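You operate a simulated robot arm through the tools that you are given. There is no shell and no other tool.

Carry out the task below with a simulated robot arm. There is one attempt and no reset: what you move stays moved.

## Task
Give the food bowl three scoops of kibble and fill the water bowl.
Fine: level scoops from the tin, lid shut after; water from the can up to the line; scoop and can back. Set down upright: kibble scoop, watering can.

Only the result counts: the job must be done as asked and must still hold three seconds after the hand-in. Knocking over, shifting, dropping, spilling or breaking anything else fails it. Lids that push on must go on centred and level and be pressed home; caps that screw on are set level and turned clockwise until they are tight.

## Robot
A 7-joint arm with a two-finger parallel gripper, fixed in place. Base frame: the origin is at the foot of the arm, x ahead of it, y to its left, z up; the work surface is at about z = 450. Units: mm, rad, N and s.
With the tool pointing down near the work surface it reaches from about 100 to 820 mm from the base axis. Its first joint turns from -2.007 to 2.007 rad. Payload 3.91 kg.
Tool frame: the origin (TCP) lies between the finger pads and is the grasp point; the fingertips stand 30 mm ahead of it; z points along the fingers, y is the line along which they close. The gripper opens to 110 mm. The fingers are 20 mm wide and 10 mm thick; the gripper's body (48 by 112 mm) begins 55 mm behind the TCP.
Orientation is that of the tool frame in the base frame, as [roll, pitch, yaw] about the fixed x, y, z axes, in that order (R = Rz(yaw) Ry(pitch) Rx(roll)). With the fingers straight down and closing along the base's y, the tool's x points along the base's -x, its y along +y and its z along -z.

## Interface
- The arm moves only by the tool send_rows. Its argument "commands" is a list of rows, each a list of 6 numbers: the shift along the base's x, y, z in units of 25 mm (1.0 is 25 mm), then the turn, a rotation vector about the base's x, y, z in units of 4 degrees (1.0 is 4 degrees). In form: [[x, y, z, rx, ry, rz], ...]. A call has 1 to 20 rows; each row shifts and turns the commanded pose from where the row before left it. "jaw" is the gripper command, from -1 (fully open) to 1 (shut), values between in proportion, set as the call begins (left out, the last holds). A call with a number of a shift or a turn outside -1 to 1 is refused whole. Rows are played at 5 a second. More than 50 mm and 0.15 rad between two rows, or a gripper value outside its range, and nothing of the call is played. Where a pose cannot be reached the arm comes as near as it can. A force on the tool above 90 N (or 10 N above the force at the start of the call, whichever is more), or a blocked arm, ends the call early, and 0.2 s more pass. Each finger travels about 153 mm/s and halts on what it meets, pressing with about 42 N; the grip force reading is that of the motor and also rises with nothing between the fingers. The clock runs only during rows and for 0.2 s after the last one: add rows that do not move to give the fingers time. It gives the time, the measured TCP pose, the force on the tool (base axes), the opening and the grip force at its end, in the units of the frame above (readings bear some noise), with the torque about the TCP (base axes, N m) and any sound that the robot's microphone picked up.
- Cameras (640 x 400 px; columns grow to the right, rows downward): "scene" is fixed at [220, 648.5, 1114.4]; the picture's right is [-0.92, -0.38, 0.00], its down [-0.07, 0.17, -0.98] and it looks along [0.38, -0.91, -0.18] (base axes); focal length 309 px, centre (320, 200). "wrist" rides on the gripper at [72, 17, -103] in the tool frame; the picture's right is [-0.23, 0.97, 0.00], its down [-0.76, -0.18, -0.62] and it looks along [-0.61, -0.14, 0.78] (tool axes); focal length 222 px, centre (320, 200). There is no depth. A picture from a camera that has moved, and an enlarged one, comes with that camera's place and axes in the base frame and with its lens.
- camera(camera): a new picture of that camera. It takes no simulated time.
- move_column(by): slides the trunk up (or, below 0, down) by that many mm; the arm rides with it, the base frame stays. It gives what a move gives, with no picture.
- close_up(camera, box): a new picture of the part [left, top, right, bottom] of that camera's present view, enlarged. It takes no simulated time.
- job_done(): hands the job in; it is judged then, once.

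Places have to be worked out from the pictures, the camera data and where the tool is seen. Open the gripper and draw the arm clear of the work before you hand the job in, unless the task says otherwise.

The tools are called after "Call:" as name(argument=value, ...) on one line, values as JSON. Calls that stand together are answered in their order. send_rows: Moves the arm, as the interface text tells. Its arguments: {"type":"object","properties":{"commands":{"type":"array","items":{"type":"array","items":{"type":"number"}}},"jaw":{"type":"number"}},"required":["commands"]} The other tools are called the same way: move_column (by) slides the trunk up or down; camera (camera) takes a picture; close_up (camera, box) takes an enlarged picture of a part of a camera's view; job_done () hands the job in.

At the start:

```text
time: 0.0
tool_pos: [400.0, -385.4, 1184.7]
orientation: [-3.14, -0.001, -3.141]
contact_force: [0.2, 0.4, -0.3]
wrist_torque: [0.02, 0.01, -0.02]
opening: 109.9
grip_force: 0.1
trunk travel left (down, up): [-650.0, 340.0]
```

scene: 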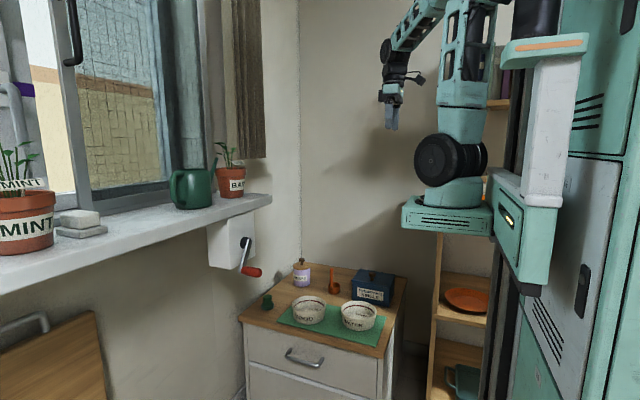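
wrist: 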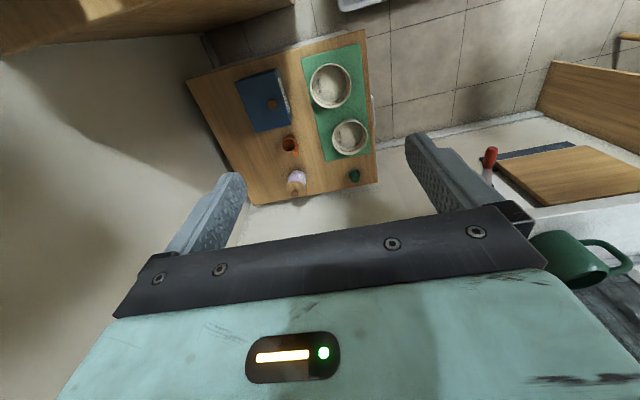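

I start by looking closely at the worktop and at the sill, before moving anything.

Call:
close_up(camera="scene", box=[230, 240, 420, 360])

Call:
close_up(camera="scene", box=[140, 130, 290, 290])

Call:
close_up(camera="wrist", box=[180, 20, 400, 210])

Call:
close_up(camera="scene", box=[420, 230, 530, 400])

```text
3.33 times, centred on (325, 300) of scene
camera zoom: at [220.0, 648.5, 1114.4], right [-0.92, -0.38, 0.0], down [-0.07, 0.17, -0.98], along [0.38, -0.91, -0.18], focal length 1029 px, centre (303, -133)
```

zoom: 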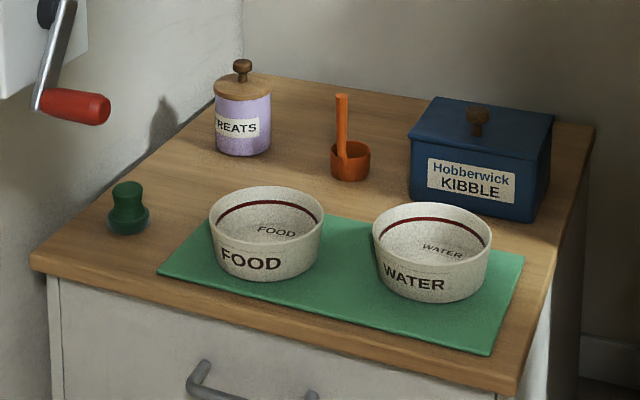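

```text
2.50 times, centred on (215, 210) of scene
camera zoom: at [220.0, 648.5, 1114.4], right [-0.92, -0.38, 0.0], down [-0.07, 0.17, -0.98], along [0.38, -0.91, -0.18], focal length 772 px, centre (582, 175)
```

zoom: 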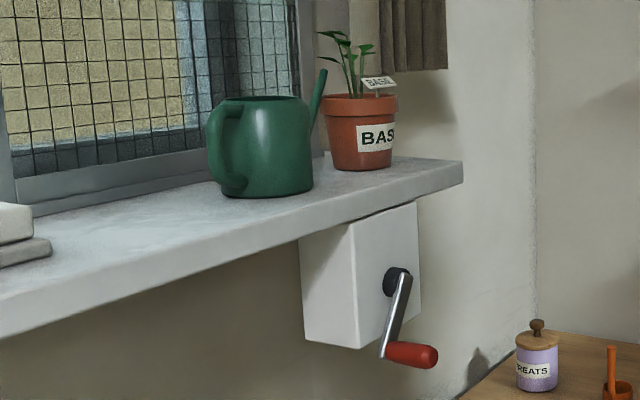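

```text
2.11 times, centred on (290, 115) of wrist
camera zoom: at [326.8, -369.5, 1287.5], right [0.23, 0.97, 0.0], down [0.76, -0.18, 0.62], along [0.61, -0.14, -0.78], focal length 468 px, centre (383, 379)
```

zoom: 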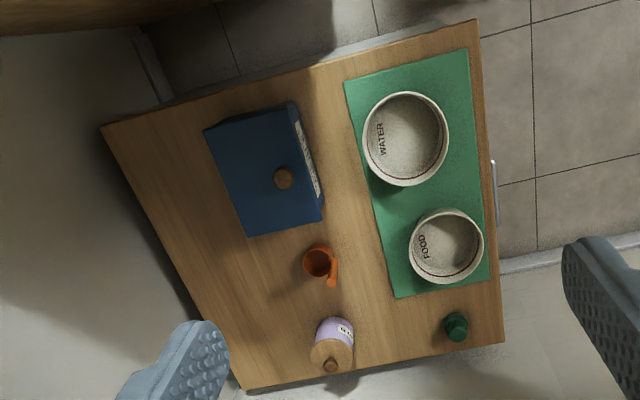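

```text
2.35 times, centred on (475, 315) of scene
camera zoom: at [220.0, 648.5, 1114.4], right [-0.92, -0.38, 0.0], down [-0.07, 0.17, -0.98], along [0.38, -0.91, -0.18], focal length 726 px, centre (-45, -71)
```

zoom: 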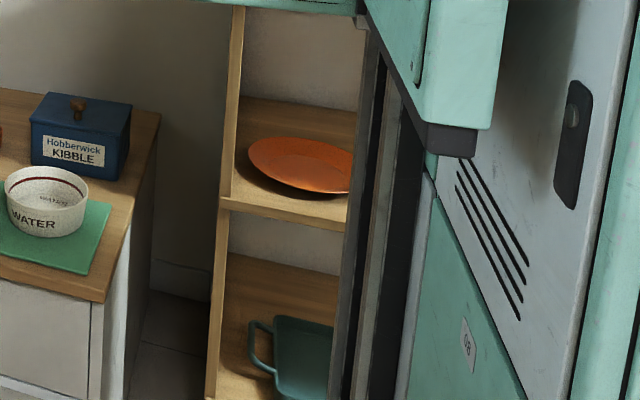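

The counter top sits around (690, -310, 450) and the can is on the sill near (815, 60, 955). I lower the trunk for a closer view.

Call:
move_column(by=-300)

Call:
camera(camera="scene")

Call:
camera(camera="wrist")

```text
time: 3.0
tool_pos: [400.1, -386.2, 884.2]
orientation: [-3.141, 0.001, -3.139]
contact_force: [0.5, 0.0, 0.0]
wrist_torque: [-0.01, 0.01, 0.0]
opening: 109.9
grip_force: 0.0
trunk travel left (down, up): [-350.0, 640.0]
```

```text
taken
```

scene: 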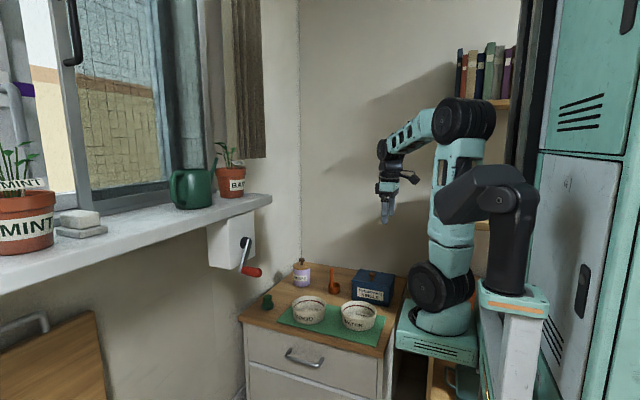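

```text
taken
camera wrist: at [326.8, -369.4, 987.6], right [0.23, 0.97, 0.0], down [0.76, -0.18, 0.62], along [0.61, -0.14, -0.78], focal length 222 px, centre (320, 200)
```

wrist: 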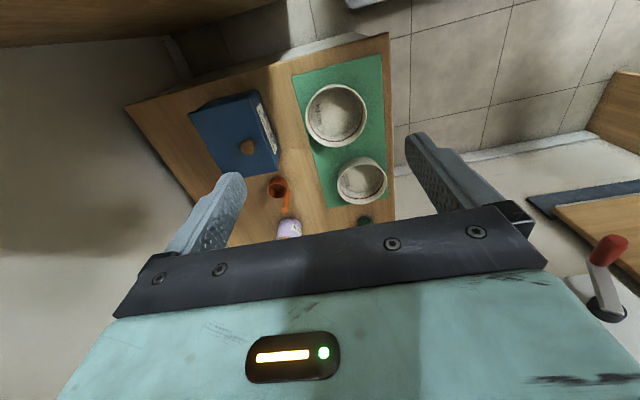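

The column lowered cleanly. Now I move the tool toward the counter at about z 800 for a better picture from above.

Call:
send_rows(commands=[[1, 0.2, -0.3, 0, 0, 0], [1, 0.2, -0.3, 0, 0, 0], [1, 0.2, -0.3, 0, 0, 0], [1, 0.2, -0.3, 0, 0, 0], [1, 0.2, -0.3, 0, 0, 0], [1, 0.2, -0.3, 0, 0, 0], [1, 0.2, -0.3, 0, 0, 0], [0, 0, 0, 0, 0, 0]], jaw=-1)

Call:
camera(camera="wrist")

Call:
camera(camera="scene")

```text
time: 4.8
tool_pos: [576.0, -350.3, 833.2]
orientation: [3.141, 0.001, -3.141]
contact_force: [-1.0, 0.1, 0.1]
wrist_torque: [-0.01, 0.02, -0.01]
opening: 110.3
grip_force: 0.1
trunk travel left (down, up): [-350.0, 640.0]
```

```text
taken
camera wrist: at [502.6, -334.4, 935.3], right [0.23, 0.97, 0.0], down [0.76, -0.18, 0.62], along [0.61, -0.14, -0.78], focal length 222 px, centre (320, 200)
```

wrist: 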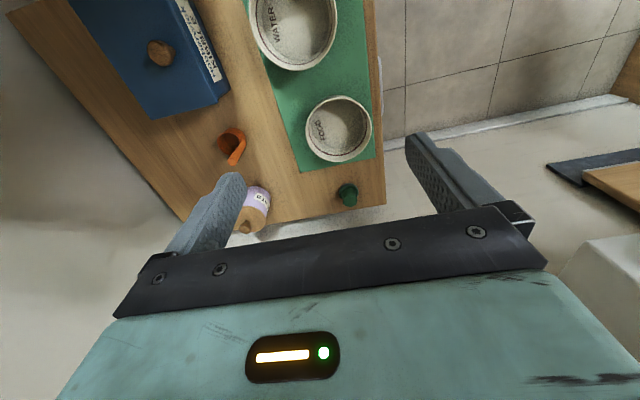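

```text
taken
```

scene: 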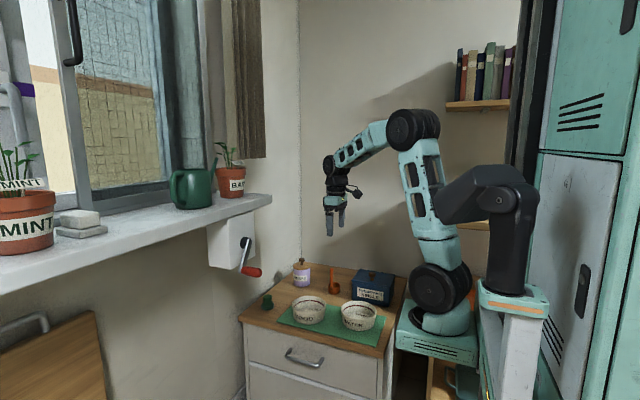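

The view is good. I enlarge the parts with the tin, scoop and bowls to measure places.

Call:
close_up(camera="wrist", box=[60, 0, 260, 125])

Call:
close_up(camera="wrist", box=[200, 100, 400, 225])

Call:
close_up(camera="scene", box=[290, 255, 400, 324])

```text
3.20 times, centred on (160, 62) of wrist
camera zoom: at [502.6, -334.4, 935.3], right [0.23, 0.97, 0.0], down [0.76, -0.18, 0.62], along [0.61, -0.14, -0.78], focal length 711 px, centre (832, 640)
```

zoom: 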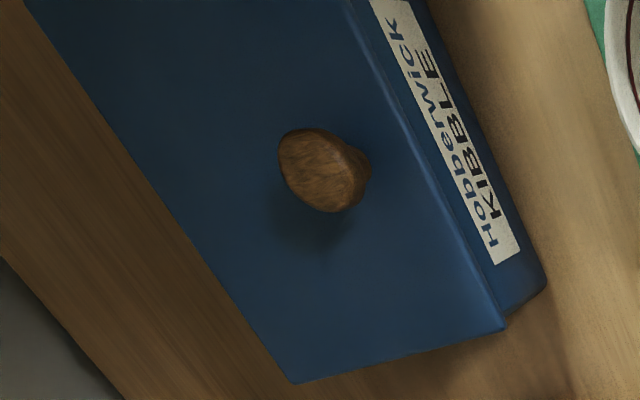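

```text
3.20 times, centred on (300, 162) of wrist
camera zoom: at [502.6, -334.4, 935.3], right [0.23, 0.97, 0.0], down [0.76, -0.18, 0.62], along [0.61, -0.14, -0.78], focal length 711 px, centre (384, 320)
```

zoom: 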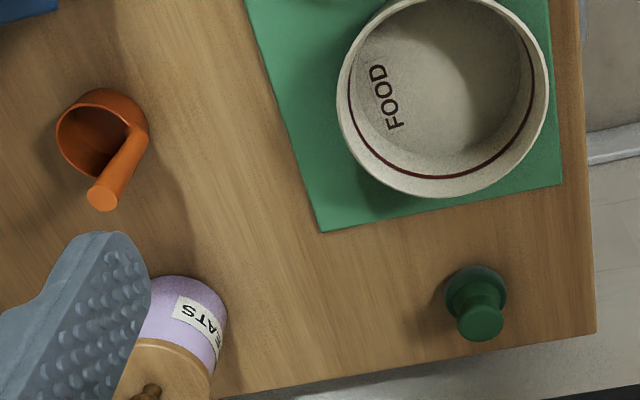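

```text
5.80 times, centred on (345, 290) of scene
camera zoom: at [220.0, 648.5, 1114.4], right [-0.92, -0.38, 0.0], down [-0.07, 0.17, -0.98], along [0.38, -0.91, -0.18], focal length 1789 px, centre (175, -319)
```

zoom: 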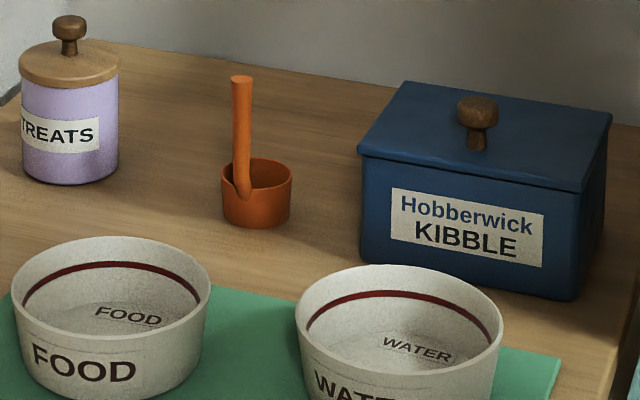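

Estimates: the food bowl is near (672, -337), the water bowl near (483, -358), the scoop handle tip near (654, -530, 585), and the tin lid centre near (480, -582, 551) with its knob nearer the front edge, which suggests a hinge at the back. I go above the tin for a closer look.

Call:
send_rows(commands=[[-0.5, -1, -0.3, 0, 0, 0], [-0.5, -1, -0.3, 0, 0, 0], [-0.5, -1, -0.3, 0, 0, 0], [-0.5, -1, -0.3, 0, 0, 0], [-0.5, -1, -0.3, 0, 0, 0], [-0.5, -1, -0.3, 0, 0, 0], [-0.3, -1, -0.3, 0, 0, 0], [0, -1, -0.3, 0, 0, 0], [0, -1, -0.3, 0, 0, 0], [0, -1, -0.3, 0, 0, 0], [0, 0, 0, 0, 0, 0]])

Call:
camera(camera="wrist")

Call:
close_up(camera="scene", box=[280, 190, 440, 340])

```text
time: 7.2
tool_pos: [491.0, -602.4, 756.3]
orientation: [3.141, 0.001, -3.14]
contact_force: [0.4, 0.0, 0.0]
wrist_torque: [0.01, -0.02, -0.05]
opening: 109.9
grip_force: 0.1
trunk travel left (down, up): [-350.0, 640.0]
```

```text
taken
camera wrist: at [418.8, -585.2, 859.0], right [0.23, 0.97, 0.0], down [0.76, -0.18, 0.62], along [0.61, -0.14, -0.78], focal length 222 px, centre (320, 200)
```

wrist: 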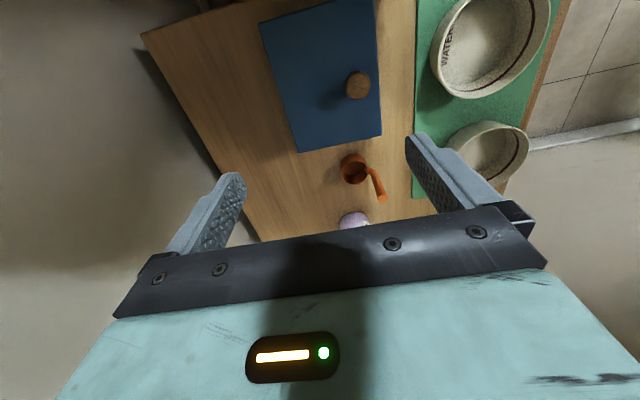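

```text
2.67 times, centred on (360, 265) of scene
camera zoom: at [220.0, 648.5, 1114.4], right [-0.92, -0.38, 0.0], down [-0.07, 0.17, -0.98], along [0.38, -0.91, -0.18], focal length 823 px, centre (213, 27)
```

zoom: 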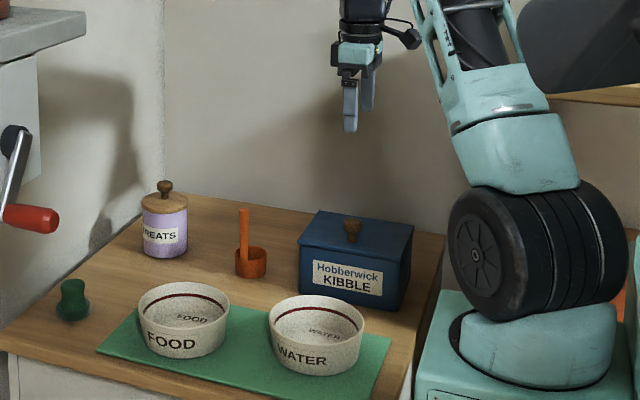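

The tin and scoop are in clear view now, so I enlarge both.

Call:
close_up(camera="wrist", box=[240, 0, 440, 160])

Call:
close_up(camera="wrist", box=[310, 130, 420, 220])

```text
2.50 times, centred on (340, 80) of wrist
camera zoom: at [418.8, -585.2, 859.0], right [0.23, 0.97, 0.0], down [0.76, -0.18, 0.62], along [0.61, -0.14, -0.78], focal length 555 px, centre (270, 500)
```

zoom: 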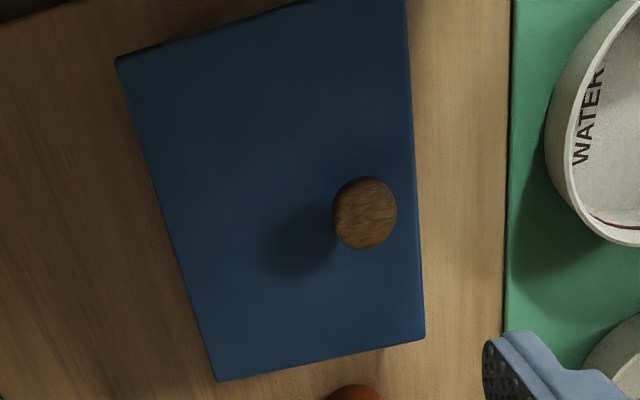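

```text
4.44 times, centred on (365, 175) of wrist
camera zoom: at [418.8, -585.2, 859.0], right [0.23, 0.97, 0.0], down [0.76, -0.18, 0.62], along [0.61, -0.14, -0.78], focal length 987 px, centre (120, 311)
```

zoom: 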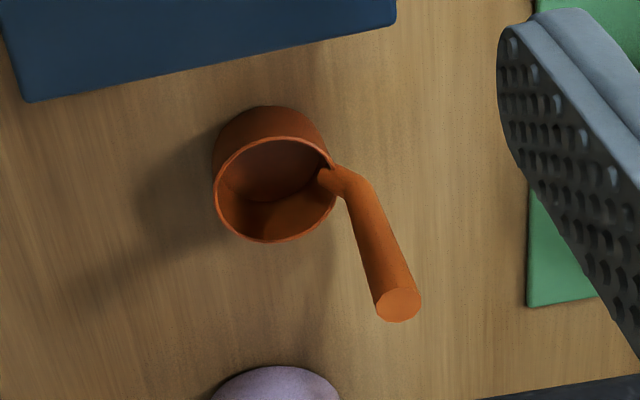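

The scoop is a cup with an upright round handle on its +y side, at about (657, -538). The knob is at about (485, -555, 574), with the lid at z≈541. I turn the gripper -90° about z so that it closes along x, moving partway toward the knob.

Call:
send_rows(commands=[[0, 0.1, 0, 0, 0, -1], [0, 0.1, 0, 0, 0, -1], [0, 0.1, 0, 0, 0, -1], [0, 0.1, 0, 0, 0, -1], [0, 0.1, 0, 0, 0, -1], [0, 0.1, 0, 0, 0, -1], [0, 0.1, 0, 0, 0, -1], [0, 0.1, 0, 0, 0, -1], [0, 0.1, 0, 0, 0, -1], [0, 0.1, 0, 0, 0, -1], [0, 0.1, 0, 0, 0, -1], [0, 0.1, 0, 0, 0, -1], [0, 0.1, 0, 0, 0, -1], [0, 0.1, 0, 0, 0, -1], [0, 0.1, 0, 0, 0, -1], [0, 0.1, 0, 0, 0, -1], [0, 0.1, 0, 0, 0, -1], [0, 0.1, 0, 0, 0, -1], [0, 0, 0, 0, 0, -1], [0, 0, 0, 0, 0, -1]])

Call:
send_rows(commands=[[-0.2, 0, -0.5, 0, 0, -1], [0, 0, -0.5, 0, 0, -1], [0, 0, -0.5, 0, 0, -0.5], [0, 0, 0, 0, 0, 0], [0, 0, 0, 0, 0, 0]])

Call:
camera(camera="wrist")

Call:
camera(camera="scene")

```text
time: 11.4
tool_pos: [493.4, -555.7, 755.6]
orientation: [-3.141, 0.001, 1.745]
contact_force: [-1.3, -0.3, -0.3]
wrist_torque: [0.01, 0.01, 0.01]
opening: 109.8
grip_force: 0.1
trunk travel left (down, up): [-350.0, 640.0]
```

```text
time: 12.6
tool_pos: [486.4, -555.9, 718.6]
orientation: [-3.141, 0.0, 1.571]
contact_force: [0.8, -0.7, -0.5]
wrist_torque: [-0.01, -0.04, 0.01]
opening: 109.7
grip_force: 0.0
trunk travel left (down, up): [-350.0, 640.0]
```

```text
taken
camera wrist: at [503.3, -483.7, 822.5], right [0.97, -0.23, 0.0], down [-0.18, -0.76, 0.62], along [-0.14, -0.61, -0.78], focal length 222 px, centre (320, 200)
```

wrist: 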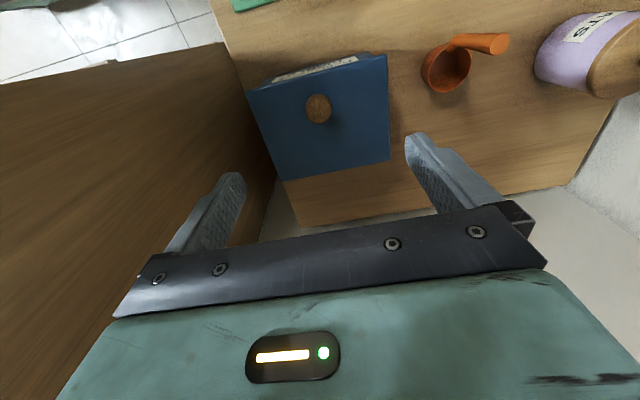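

```text
taken
```

scene: 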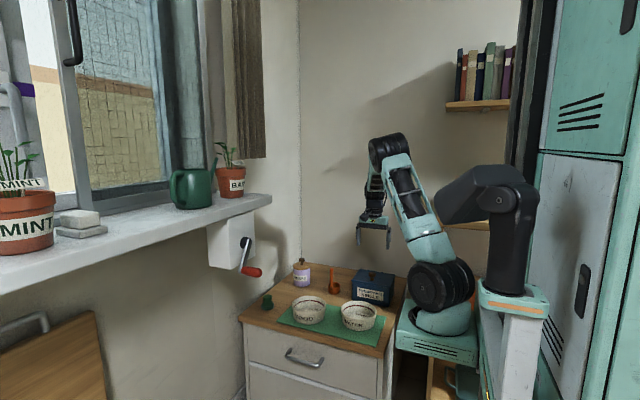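

The gripper now closes along x and sits above the knob. I enlarge the knob to centre on it.

Call:
close_up(camera="wrist", box=[240, 40, 400, 190])

Call:
close_up(camera="scene", box=[320, 190, 440, 310])

```text
2.67 times, centred on (320, 115) of wrist
camera zoom: at [503.3, -483.7, 822.5], right [0.97, -0.23, 0.0], down [-0.18, -0.76, 0.62], along [-0.14, -0.61, -0.78], focal length 592 px, centre (320, 427)
```

zoom: 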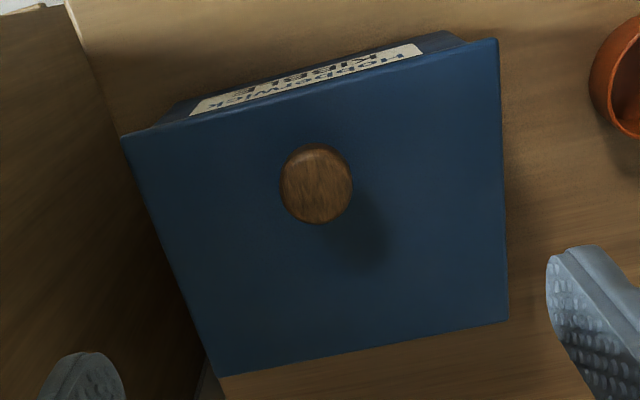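

```text
3.33 times, centred on (380, 250) of scene
camera zoom: at [220.0, 648.5, 1114.4], right [-0.92, -0.38, 0.0], down [-0.07, 0.17, -0.98], along [0.38, -0.91, -0.18], focal length 1029 px, centre (120, 33)
```

zoom: 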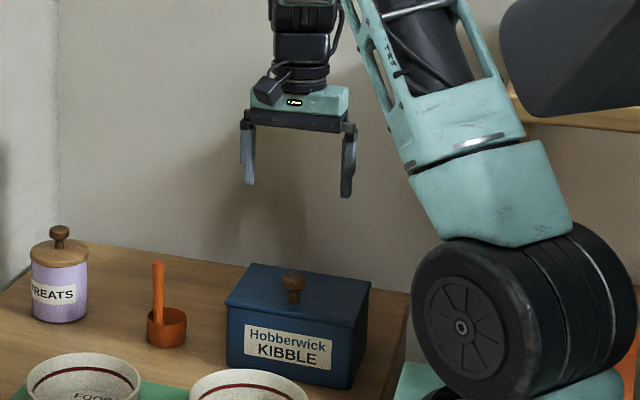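

Knob confirmed at (486, -554, 574). I narrow the jaws to about 60 mm and descend until the fingertips straddle the knob.

Call:
send_rows(commands=[[0, 0.08, -0.8, 0, 0, 0], [0, 0, -0.8, 0, 0, 0], [0, 0, -0.8, 0, 0, 0], [0, 0, -0.8, 0, 0, 0], [0, 0, -0.8, 0, 0, 0], [0, 0, -0.8, 0, 0, 0], [0, 0, 0, 0, 0, 0]], jaw=-0.1)

Call:
close_up(camera="wrist", box=[200, 60, 460, 240])

Call:
close_up(camera="scene", box=[320, 210, 440, 310])

```text
time: 14.2
tool_pos: [486.2, -552.2, 599.1]
orientation: [-3.141, 0.0, 1.572]
contact_force: [-0.2, 0.4, -0.1]
wrist_torque: [0.01, 0.01, 0.01]
opening: 60.3
grip_force: 0.1
trunk travel left (down, up): [-350.0, 640.0]
```

```text
2.22 times, centred on (330, 150) of wrist
camera zoom: at [503.4, -481.1, 702.4], right [0.97, -0.23, 0.0], down [-0.18, -0.76, 0.62], along [-0.14, -0.61, -0.78], focal length 494 px, centre (298, 311)
```

zoom: 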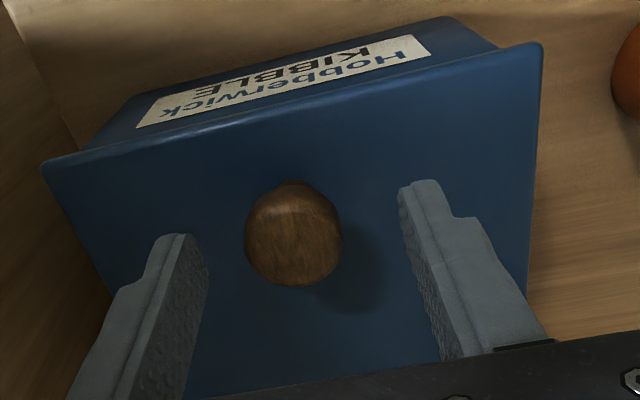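

```text
4.00 times, centred on (380, 260) of scene
camera zoom: at [220.0, 648.5, 1114.4], right [-0.92, -0.38, 0.0], down [-0.07, 0.17, -0.98], along [0.38, -0.91, -0.18], focal length 1234 px, centre (80, -40)
```

zoom: 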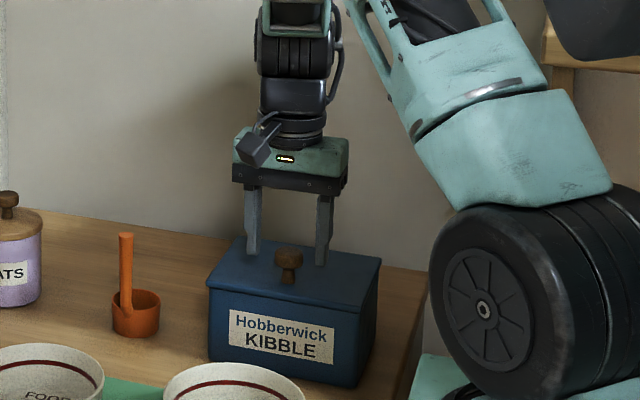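

The jaws straddle the knob with the lid about 30 mm below the fingertips. I lower 20 mm and close on the knob.

Call:
send_rows(commands=[[-0.03, -0.09, -0.4, 0, 0, 0], [0, 0, -0.4, 0, 0, 0], [0, 0, 0, 0, 0, 0]])

Call:
send_rows(commands=[[0, 0, 0, 0, 0, 0], [0, 0, 0, 0, 0, 0], [0, 0, 0, 0, 0, 0], [0, 0, 0, 0, 0, 0]], jaw=1)

Call:
close_up(camera="wrist", box=[200, 60, 460, 240])

```text
time: 15.0
tool_pos: [486.1, -556.4, 578.3]
orientation: [-3.141, 0.0, 1.571]
contact_force: [0.1, -0.3, 0.3]
wrist_torque: [0.0, -0.01, 0.01]
opening: 60.3
grip_force: 0.0
trunk travel left (down, up): [-350.0, 640.0]
```

```text
time: 16.0
tool_pos: [485.0, -555.7, 579.7]
orientation: [3.14, -0.001, 1.572]
contact_force: [-5.4, 0.8, 0.1]
wrist_torque: [0.11, 0.08, -0.02]
opening: 28.8
grip_force: 41.8
trunk travel left (down, up): [-350.0, 640.0]
```

```text
2.22 times, centred on (330, 150) of wrist
camera zoom: at [502.3, -483.8, 682.5], right [0.97, -0.23, 0.0], down [-0.18, -0.76, 0.62], along [-0.14, -0.61, -0.78], focal length 494 px, centre (298, 311)
```

zoom: 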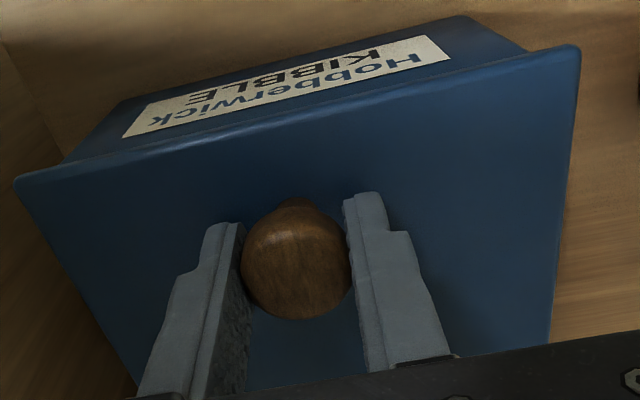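

The knob is gripped (28.8 mm). I raise it gently by about 8 mm with a small backward shift, to learn whether the lid is hinged.

Call:
send_rows(commands=[[-0.04, -0.02, 0.1, 0, 0, 0], [0, -0.02, 0.1, 0, 0, 0], [0, -0.02, 0.1, 0, 0, 0], [0, 0, 0, 0, 0, 0]])

Call:
close_up(camera="scene", box=[320, 210, 440, 310])

Call:
close_up(camera="wrist", box=[200, 60, 460, 240])

```text
time: 17.0
tool_pos: [487.1, -557.9, 587.1]
orientation: [-3.141, 0.001, 1.571]
contact_force: [1.2, 0.7, -8.9]
wrist_torque: [0.83, -0.02, -0.04]
opening: 29.0
grip_force: 41.9
trunk travel left (down, up): [-350.0, 640.0]
```

```text
4.00 times, centred on (380, 260) of scene
camera zoom: at [220.0, 648.5, 1114.4], right [-0.92, -0.38, 0.0], down [-0.07, 0.17, -0.98], along [0.38, -0.91, -0.18], focal length 1234 px, centre (80, -40)
```

zoom: 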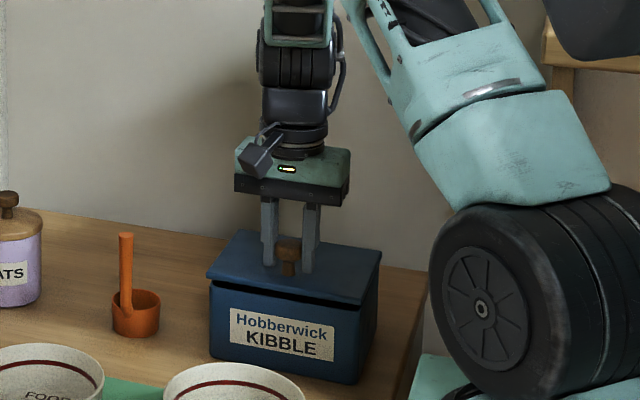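

```text
2.22 times, centred on (330, 150) of wrist
camera zoom: at [502.2, -485.9, 690.1], right [0.97, -0.23, 0.0], down [-0.18, -0.76, 0.62], along [-0.14, -0.61, -0.78], focal length 494 px, centre (298, 311)
```

zoom: 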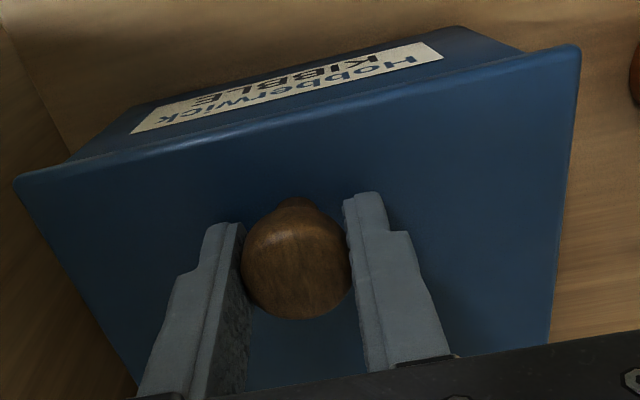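

The front has lifted and the torque about x suggests hinging. I enlarge the side of the tin to confirm.

Call:
close_up(camera="scene", box=[365, 260, 425, 310])

```text
8.00 times, centred on (395, 285) of scene
camera zoom: at [220.0, 648.5, 1114.4], right [-0.92, -0.38, 0.0], down [-0.07, 0.17, -0.98], along [0.38, -0.91, -0.18], focal length 2469 px, centre (-280, -480)
```

zoom: 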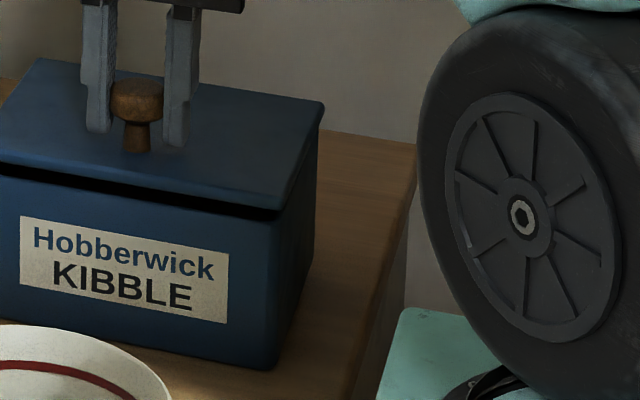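

The gap narrows toward the back, so the lid is hinged at y≈-652. I carry the knob along an arc about that hinge, first to about 25–30° open, watching the forces.

Call:
send_rows(commands=[[0, -0.088, 0.198, 0, 0, 0], [0, -0.088, 0.198, 0, 0, 0], [0, -0.108, 0.186, 0, 0, 0], [0, -0.108, 0.186, 0, 0, 0], [0, -0.128, 0.174, 0, 0, 0], [0, -0.128, 0.174, 0, 0, 0], [0, -0.144, 0.16, 0, 0, 0], [0, -0.144, 0.16, 0, 0, 0], [0, 0, 0, 0, 0, 0]])

Call:
close_up(camera="scene", box=[320, 210, 440, 310])

Call:
camera(camera="wrist")

```text
time: 19.0
tool_pos: [485.5, -583.1, 622.7]
orientation: [-3.141, 0.0, 1.571]
contact_force: [-0.4, 0.2, -9.4]
wrist_torque: [0.89, 0.02, -0.02]
opening: 28.7
grip_force: 42.2
trunk travel left (down, up): [-350.0, 640.0]
```

```text
4.00 times, centred on (380, 260) of scene
camera zoom: at [220.0, 648.5, 1114.4], right [-0.92, -0.38, 0.0], down [-0.07, 0.17, -0.98], along [0.38, -0.91, -0.18], focal length 1234 px, centre (80, -40)
```

zoom: 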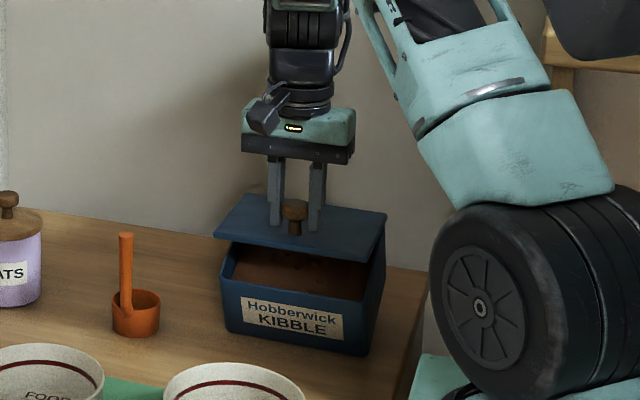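

```text
taken
camera wrist: at [502.0, -509.3, 726.1], right [0.97, -0.23, 0.0], down [-0.18, -0.76, 0.62], along [-0.14, -0.61, -0.78], focal length 222 px, centre (320, 200)
```

wrist: 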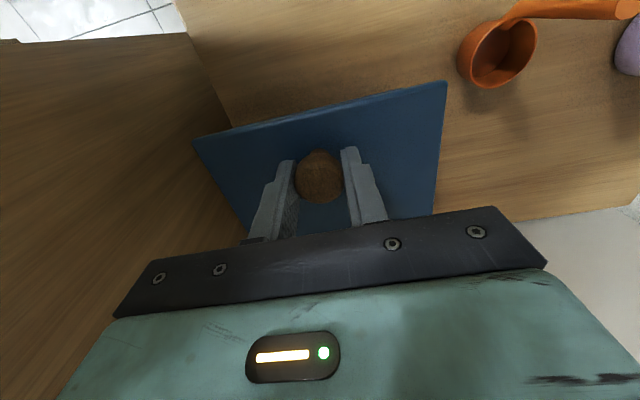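

The tin itself seems to have moved with the lid instead of the lid pivoting in the grip. I look closer before doing anything.

Call:
close_up(camera="scene", box=[365, 250, 425, 310])

Call:
close_up(camera="wrist", box=[180, 60, 480, 240])

```text
6.67 times, centred on (395, 280) of scene
camera zoom: at [220.0, 648.5, 1114.4], right [-0.92, -0.38, 0.0], down [-0.07, 0.17, -0.98], along [0.38, -0.91, -0.18], focal length 2057 px, centre (-180, -333)
```

zoom: 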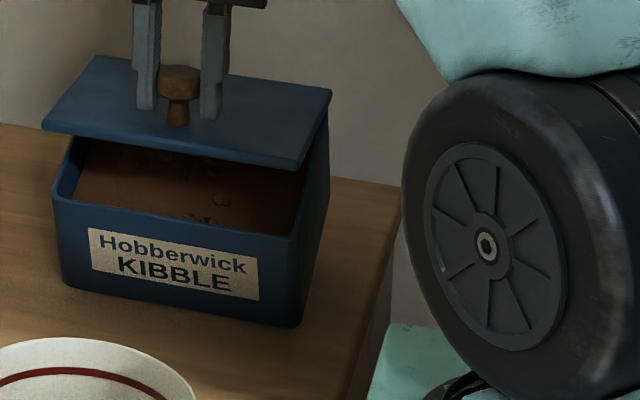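

```text
2.13 times, centred on (330, 150) of wrist
camera zoom: at [502.0, -509.3, 726.1], right [0.97, -0.23, 0.0], down [-0.18, -0.76, 0.62], along [-0.14, -0.61, -0.78], focal length 474 px, centre (299, 307)
```

zoom: 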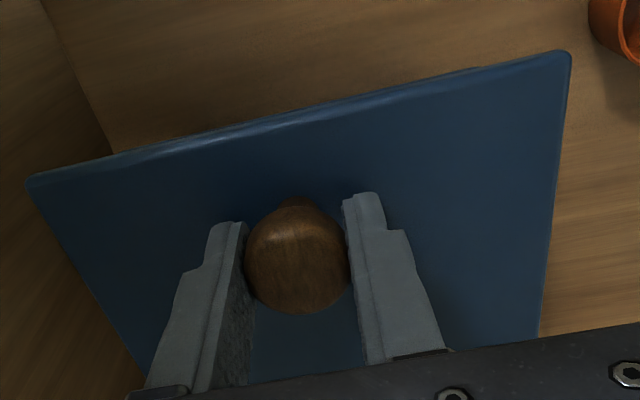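

The grip holds the knob rigidly, so the level lid lifted the tin's back edge and tipped the tin forward; no kibble looks spilled. The lid still ties the tin to the gripper, so I retrace the path exactly and slowly to set it back where it was.

Call:
send_rows(commands=[[0, 0.072, -0.08, 0, 0, 0], [0, 0.072, -0.08, 0, 0, 0], [0, 0.072, -0.08, 0, 0, 0], [0, 0.072, -0.08, 0, 0, 0], [0, 0.064, -0.087, 0, 0, 0], [0, 0.064, -0.087, 0, 0, 0], [0, 0.064, -0.087, 0, 0, 0], [0, 0.064, -0.087, 0, 0, 0], [0, 0, 0, 0, 0, 0]])

Call:
close_up(camera="scene", box=[365, 250, 425, 310])

```text
time: 21.0
tool_pos: [484.9, -567.4, 605.3]
orientation: [-3.141, -0.002, 1.574]
contact_force: [-0.9, -2.9, -3.8]
wrist_torque: [0.29, -0.01, 0.0]
opening: 28.8
grip_force: 42.0
trunk travel left (down, up): [-350.0, 640.0]
```

```text
6.67 times, centred on (395, 280) of scene
camera zoom: at [220.0, 648.5, 1114.4], right [-0.92, -0.38, 0.0], down [-0.07, 0.17, -0.98], along [0.38, -0.91, -0.18], focal length 2057 px, centre (-180, -333)
```

zoom: 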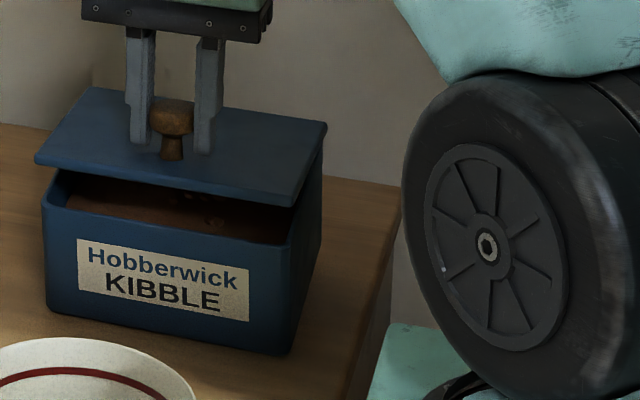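

Going back well. I continue the retrace to the starting point.

Call:
send_rows(commands=[[0, 0.054, -0.093, 0, 0, 0], [0, 0.054, -0.093, 0, 0, 0], [0, 0.054, -0.093, 0, 0, 0], [0, 0.054, -0.093, 0, 0, 0], [0, 0.044, -0.099, 0, 0, 0], [0, 0.044, -0.099, 0, 0, 0], [0, 0.044, -0.099, 0, 0, 0], [0, 0.044, -0.099, 0, 0, 0], [0, 0, 0, 0, 0, 0]])

Call:
send_rows(commands=[[0, 0.02, -0.1, 0, 0, 0], [0, 0.02, -0.1, 0, 0, 0], [0, 0.02, -0.06, 0, 0, 0], [0, 0, 0, 0, 0, 0]])

Call:
close_up(camera="scene", box=[365, 250, 425, 310])

```text
time: 23.0
tool_pos: [485.0, -556.7, 586.7]
orientation: [3.14, 0.002, 1.571]
contact_force: [0.0, -3.1, -4.8]
wrist_torque: [0.27, 0.01, 0.02]
opening: 28.8
grip_force: 42.0
trunk travel left (down, up): [-350.0, 640.0]
```

```text
time: 24.0
tool_pos: [486.1, -554.7, 580.9]
orientation: [-3.141, 0.003, 1.571]
contact_force: [-0.3, -2.5, 1.6]
wrist_torque: [-0.34, 0.01, 0.04]
opening: 29.2
grip_force: 42.3
trunk travel left (down, up): [-350.0, 640.0]
```

```text
6.67 times, centred on (395, 280) of scene
camera zoom: at [220.0, 648.5, 1114.4], right [-0.92, -0.38, 0.0], down [-0.07, 0.17, -0.98], along [0.38, -0.91, -0.18], focal length 2057 px, centre (-180, -333)
```

zoom: 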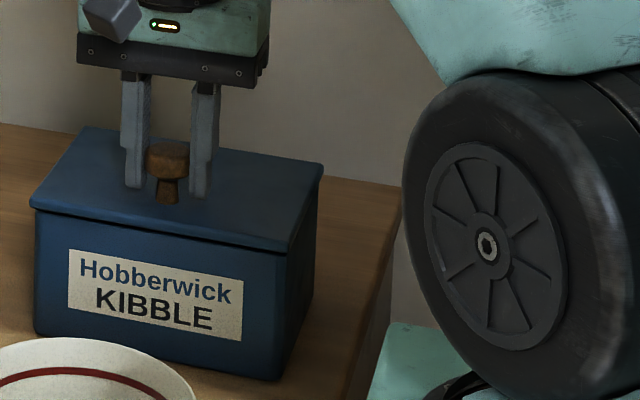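

The tin is nearly back. I take the same enlargement as before the lift for a direct comparison.

Call:
close_up(camera="scene", box=[320, 210, 440, 310])

Call:
close_up(camera="wrist", box=[200, 60, 460, 240])

```text
4.00 times, centred on (380, 260) of scene
camera zoom: at [220.0, 648.5, 1114.4], right [-0.92, -0.38, 0.0], down [-0.07, 0.17, -0.98], along [0.38, -0.91, -0.18], focal length 1234 px, centre (80, -40)
```

zoom: 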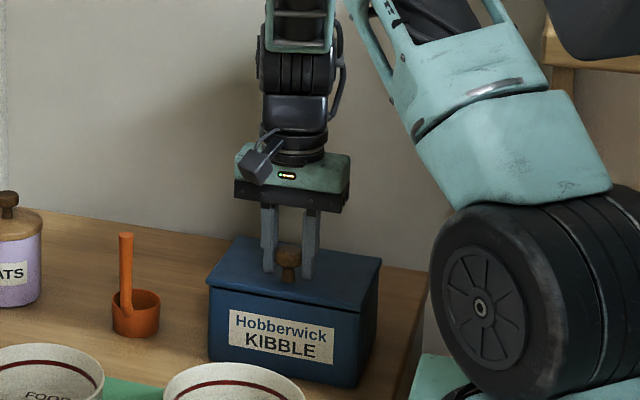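

```text
2.22 times, centred on (330, 150) of wrist
camera zoom: at [501.6, -483.8, 684.0], right [0.97, -0.23, 0.0], down [-0.18, -0.76, 0.62], along [-0.14, -0.61, -0.78], focal length 494 px, centre (298, 311)
```

zoom: 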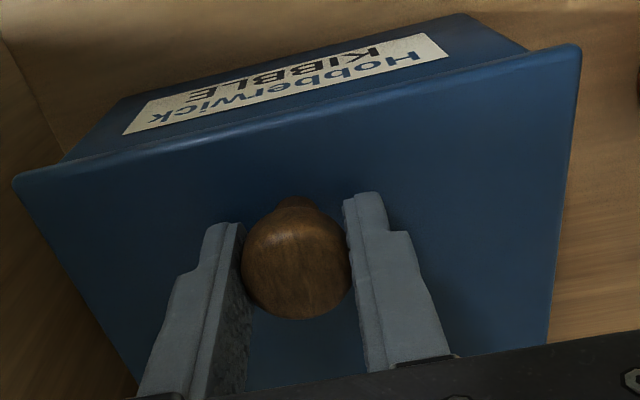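

The tin is back in its original place. New plan: hook the lower finger under the knob's head with the tool nearly horizontal and swing the tool with the lid about the hinge. I release and rise first.

Call:
send_rows(commands=[[0, 0, 0, 0, 0, 0], [0, 0, 0, 0, 0, 0], [0, 0, 0, 0, 0, 0]], jaw=-0.1)

Call:
send_rows(commands=[[0, 0, 0.5, 0, 0, 0], [0, 0, 1, 0, 0, 0], [0, 0.5, 1, 0, 0, 1], [0, 0.5, 1, 0, 0, 1], [0, 0.5, 1, 0, 0, 1], [0, 0.5, 1, 0, 0, 1], [0, 0.5, 1, 0, 0, 1], [0, 0.5, 0.5, 0, 0, 1], [0, 0.5, 0, 0, 0, 1], [0, 0.5, 0, 0, 0, 1], [0, 0.5, 0, 0, 0, 1], [0, 0.5, 0, 0, 0, 1], [0, 0, 0, 0, 0, 1], [0, 0, 0, 0, 0, 1], [0, 0, 0, 0, 0, 1], [0, 0, 0, 0, 0, 1], [0, 0, 0, 0, 0, 1], [0, 0, 0, 0, 0, 1]])

Call:
send_rows(commands=[[0, 0, 0, 0, 0, 1], [0, 0, 0, 0, 0, 1], [0, 0, 0, 0, 0, 1], [0, 0, 0, 0, 0, 1], [0, 0, 0, 0, 0, 1], [0, 0, 0, 0, 0, 1], [0, 0, 0, 0, 0, 0.5], [0, 0, 0, 0, 0, 0]])

Call:
close_up(camera="scene", box=[320, 210, 440, 310])

```text
time: 24.8
tool_pos: [484.9, -555.3, 579.7]
orientation: [3.141, 0.001, 1.571]
contact_force: [-0.1, -0.7, -0.6]
wrist_torque: [0.03, -0.01, 0.01]
opening: 60.4
grip_force: 0.1
trunk travel left (down, up): [-350.0, 640.0]
```

```text
time: 28.6
tool_pos: [487.0, -430.2, 755.0]
orientation: [-3.141, 0.0, 2.689]
contact_force: [-0.4, -0.4, -0.1]
wrist_torque: [-0.03, 0.02, -0.04]
opening: 60.3
grip_force: 0.0
trunk travel left (down, up): [-350.0, 640.0]
```

```text
time: 30.4
tool_pos: [484.8, -432.0, 755.1]
orientation: [-3.141, 0.0, -3.139]
contact_force: [-0.3, -0.7, -0.7]
wrist_torque: [-0.03, -0.01, 0.0]
opening: 60.4
grip_force: 0.1
trunk travel left (down, up): [-350.0, 640.0]
```

```text
4.00 times, centred on (380, 260) of scene
camera zoom: at [220.0, 648.5, 1114.4], right [-0.92, -0.38, 0.0], down [-0.07, 0.17, -0.98], along [0.38, -0.91, -0.18], focal length 1234 px, centre (80, -40)
```

zoom: 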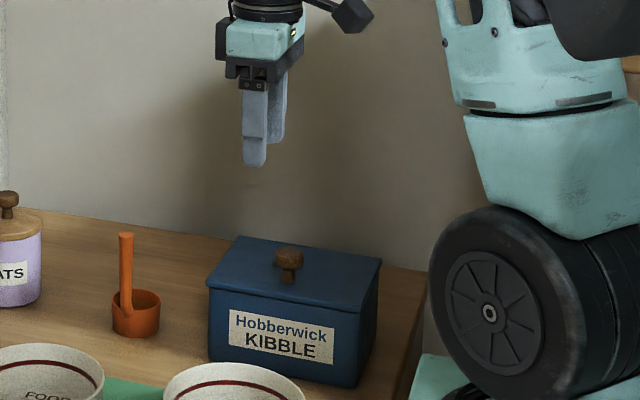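

The tin stands exactly as it did at the start. Now I tilt the tool by -70° about x so that the fingers point toward -y.

Call:
send_rows(commands=[[0, 0, 0, -1, 0, 0], [0, 0, 0, -1, 0, 0], [0, 0, 0, -1, 0, 0], [0, 0, 0, -1, 0, 0], [0, 0, 0, -1, 0, 0], [0, 0, 0, -1, 0, 0], [0, 0, 0, -1, 0, 0], [0, 0, 0, -1, 0, 0], [0, 0, 0, -1, 0, 0], [0, 0, 0, -1, 0, 0], [0, 0, 0, -1, 0, 0], [0, 0, 0, -1, 0, 0], [0, 0, 0, -1, 0, 0], [0, 0, 0, -1, 0, 0], [0, 0, 0, -1, 0, 0], [0, 0, 0, -1, 0, 0], [0, 0, 0, -1, 0, 0], [0, 0, 0, -0.5, 0, 0], [0, 0, 0, 0, 0, 0]])

Call:
camera(camera="scene")

Call:
camera(camera="wrist")

```text
time: 34.4
tool_pos: [485.4, -431.5, 754.3]
orientation: [-1.921, 0.0, -3.141]
contact_force: [-0.6, 0.5, -0.6]
wrist_torque: [0.05, -0.01, -0.02]
opening: 60.6
grip_force: 0.0
trunk travel left (down, up): [-350.0, 640.0]
```

```text
taken
```

scene: 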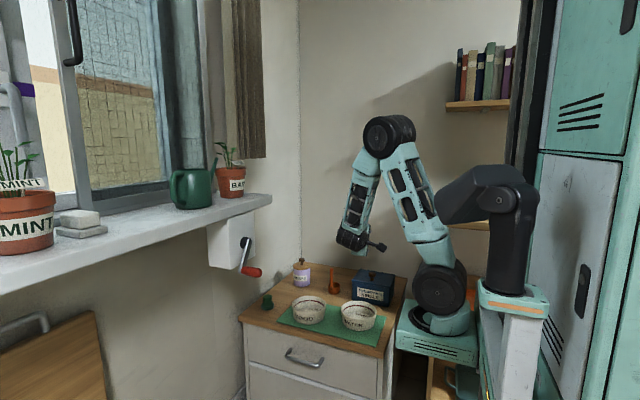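

```text
taken
camera wrist: at [412.5, -328.3, 774.4], right [0.23, 0.33, -0.92], down [0.76, 0.53, 0.38], along [0.61, -0.78, -0.13], focal length 222 px, centre (320, 200)
```

wrist: 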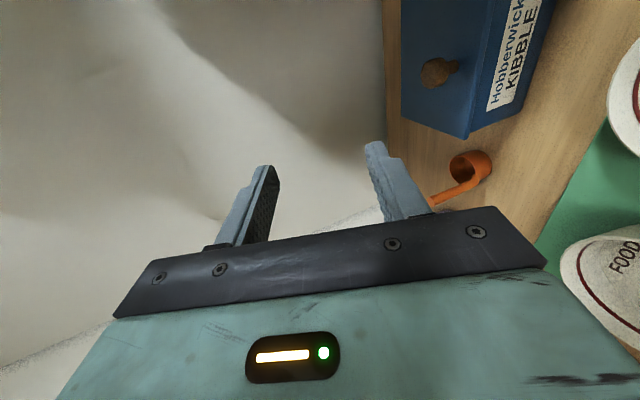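

The -70° tilt is reachable and clear. I narrow the jaws to 28 mm and descend to a pre-approach point about 40 mm in front of the knob.

Call:
send_rows(commands=[[0, -0.3, -0.92, 0, 0, 0], [0, -0.3, -0.92, 0, 0, 0], [0, -0.3, -0.92, 0, 0, 0], [0, -0.3, -0.92, 0, 0, 0], [0, -0.3, -0.92, 0, 0, 0], [0, -0.3, -0.92, 0, 0, 0], [0, -0.3, -0.95, 0, 0, 0], [0, 0, 0, 0, 0, 0]], jaw=0.49)

Call:
camera(camera="wrist")

Call:
close_up(camera="scene", box=[320, 210, 440, 310])

```text
time: 36.2
tool_pos: [483.6, -482.9, 592.4]
orientation: [-1.921, 0.0, -3.14]
contact_force: [-0.4, -0.1, 0.6]
wrist_torque: [0.0, 0.0, 0.02]
opening: 28.1
grip_force: 0.0
trunk travel left (down, up): [-350.0, 640.0]
```

```text
taken
camera wrist: at [411.8, -380.9, 612.3], right [0.23, 0.33, -0.92], down [0.76, 0.53, 0.38], along [0.61, -0.78, -0.13], focal length 222 px, centre (320, 200)
```

wrist: 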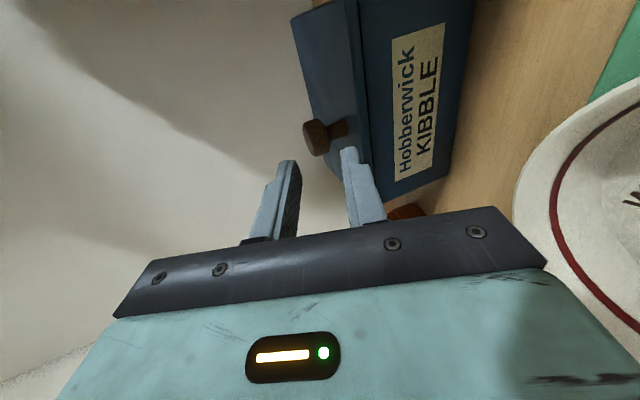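

```text
4.00 times, centred on (380, 260) of scene
camera zoom: at [220.0, 648.5, 1114.4], right [-0.92, -0.38, 0.0], down [-0.07, 0.17, -0.98], along [0.38, -0.91, -0.18], focal length 1234 px, centre (80, -40)
```

zoom: 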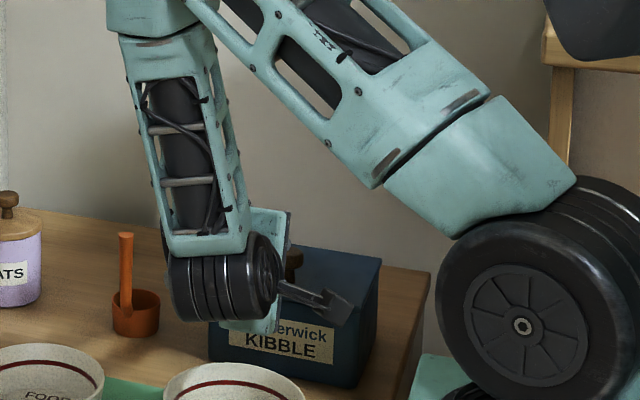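

The wrist camera now shows the knob in profile next to the fingers. I enlarge it.

Call:
close_up(camera="wrist", box=[260, 90, 400, 200])

```text
3.64 times, centred on (330, 145) of wrist
camera zoom: at [411.8, -380.9, 612.3], right [0.23, 0.33, -0.92], down [0.76, 0.53, 0.38], along [0.61, -0.78, -0.13], focal length 808 px, centre (284, 400)
```

zoom: 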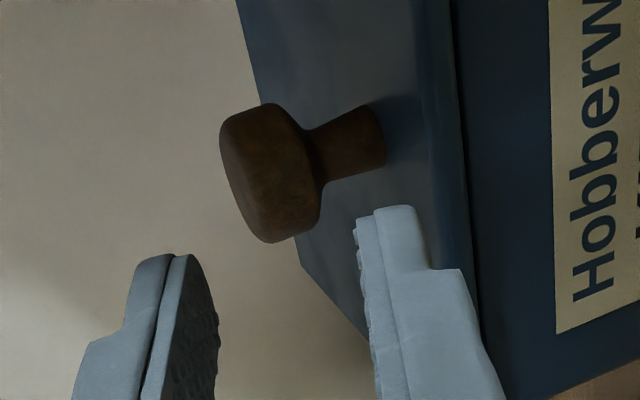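

In profile the knob's underside is at z≈559.5 and the lid at ≈544, a gap of about 15 mm that a 10 mm finger fits. I approach partway and check again.

Call:
send_rows(commands=[[0.03, -0.3, -0.1, 0, 0, 0], [0.03, -0.3, -0.1, 0, 0, 0], [0, -0.3, -0.1, 0, 0, 0], [0, 0, 0, 0, 0, 0]])

Call:
close_up(camera="wrist", box=[260, 90, 400, 200])

```text
time: 37.2
tool_pos: [486.9, -505.7, 585.3]
orientation: [-1.92, 0.0, -3.14]
contact_force: [-0.4, -0.4, 0.3]
wrist_torque: [0.03, -0.01, 0.02]
opening: 28.2
grip_force: 0.1
trunk travel left (down, up): [-350.0, 640.0]
```

```text
3.64 times, centred on (330, 145) of wrist
camera zoom: at [414.1, -403.3, 605.3], right [0.23, 0.33, -0.92], down [0.76, 0.53, 0.38], along [0.61, -0.78, -0.13], focal length 808 px, centre (284, 400)
```

zoom: 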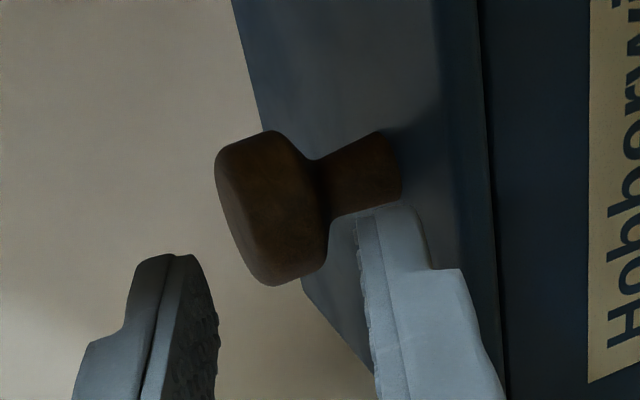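

The finger is lining up between the head and the lid. I advance the rest in small steps with force watching.

Call:
send_rows(commands=[[-0.03, -0.2, -0.08, 0, 0, 0], [-0.03, -0.2, -0.08, 0, 0, 0], [0, 0, 0, 0, 0, 0]])

Call:
close_up(camera="wrist", box=[260, 90, 400, 200])

```text
time: 38.0
tool_pos: [485.9, -515.8, 582.0]
orientation: [-1.921, 0.001, 3.141]
contact_force: [-0.2, 0.9, -0.3]
wrist_torque: [0.0, 0.01, 0.01]
opening: 28.4
grip_force: 0.1
trunk travel left (down, up): [-350.0, 640.0]
```

```text
3.64 times, centred on (330, 145) of wrist
camera zoom: at [412.8, -413.4, 601.3], right [0.23, 0.33, -0.92], down [0.76, 0.53, 0.38], along [0.61, -0.78, -0.13], focal length 808 px, centre (284, 400)
```

zoom: 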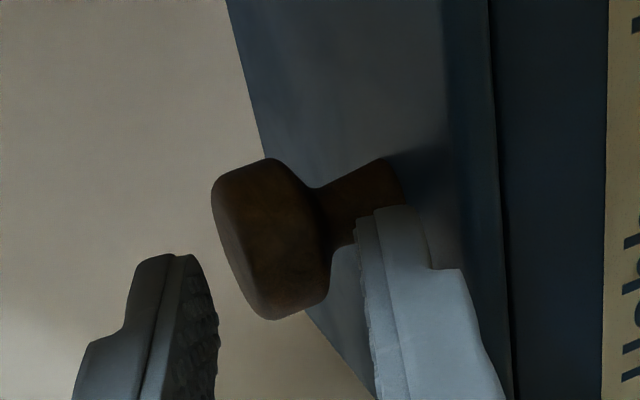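

Aligned. Another 7 mm brings the tip next to the stem.

Call:
send_rows(commands=[[0, -0.15, -0.04, 0, 0, 0], [0, -0.13, -0.04, 0, 0, 0], [0, 0, 0, 0, 0, 0]])

Call:
close_up(camera="wrist", box=[260, 90, 400, 200])

```text
time: 38.8
tool_pos: [485.6, -522.9, 580.4]
orientation: [-1.918, 0.001, -3.141]
contact_force: [0.2, -0.7, -0.4]
wrist_torque: [-0.04, 0.0, -0.01]
opening: 28.1
grip_force: 0.0
trunk travel left (down, up): [-350.0, 640.0]
```

```text
3.64 times, centred on (330, 145) of wrist
camera zoom: at [412.5, -420.4, 599.3], right [0.23, 0.33, -0.92], down [0.76, 0.53, 0.38], along [0.61, -0.78, -0.14], focal length 808 px, centre (284, 400)
```

zoom: 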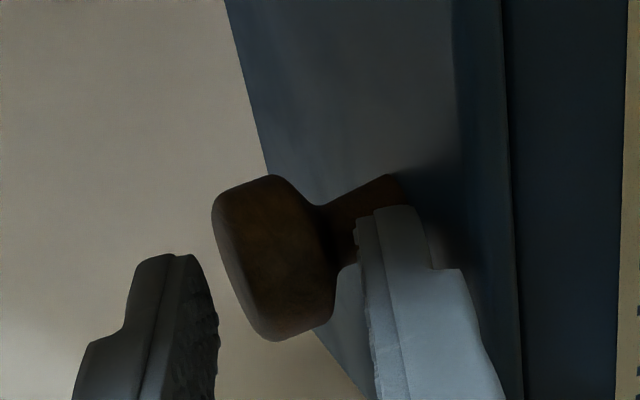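

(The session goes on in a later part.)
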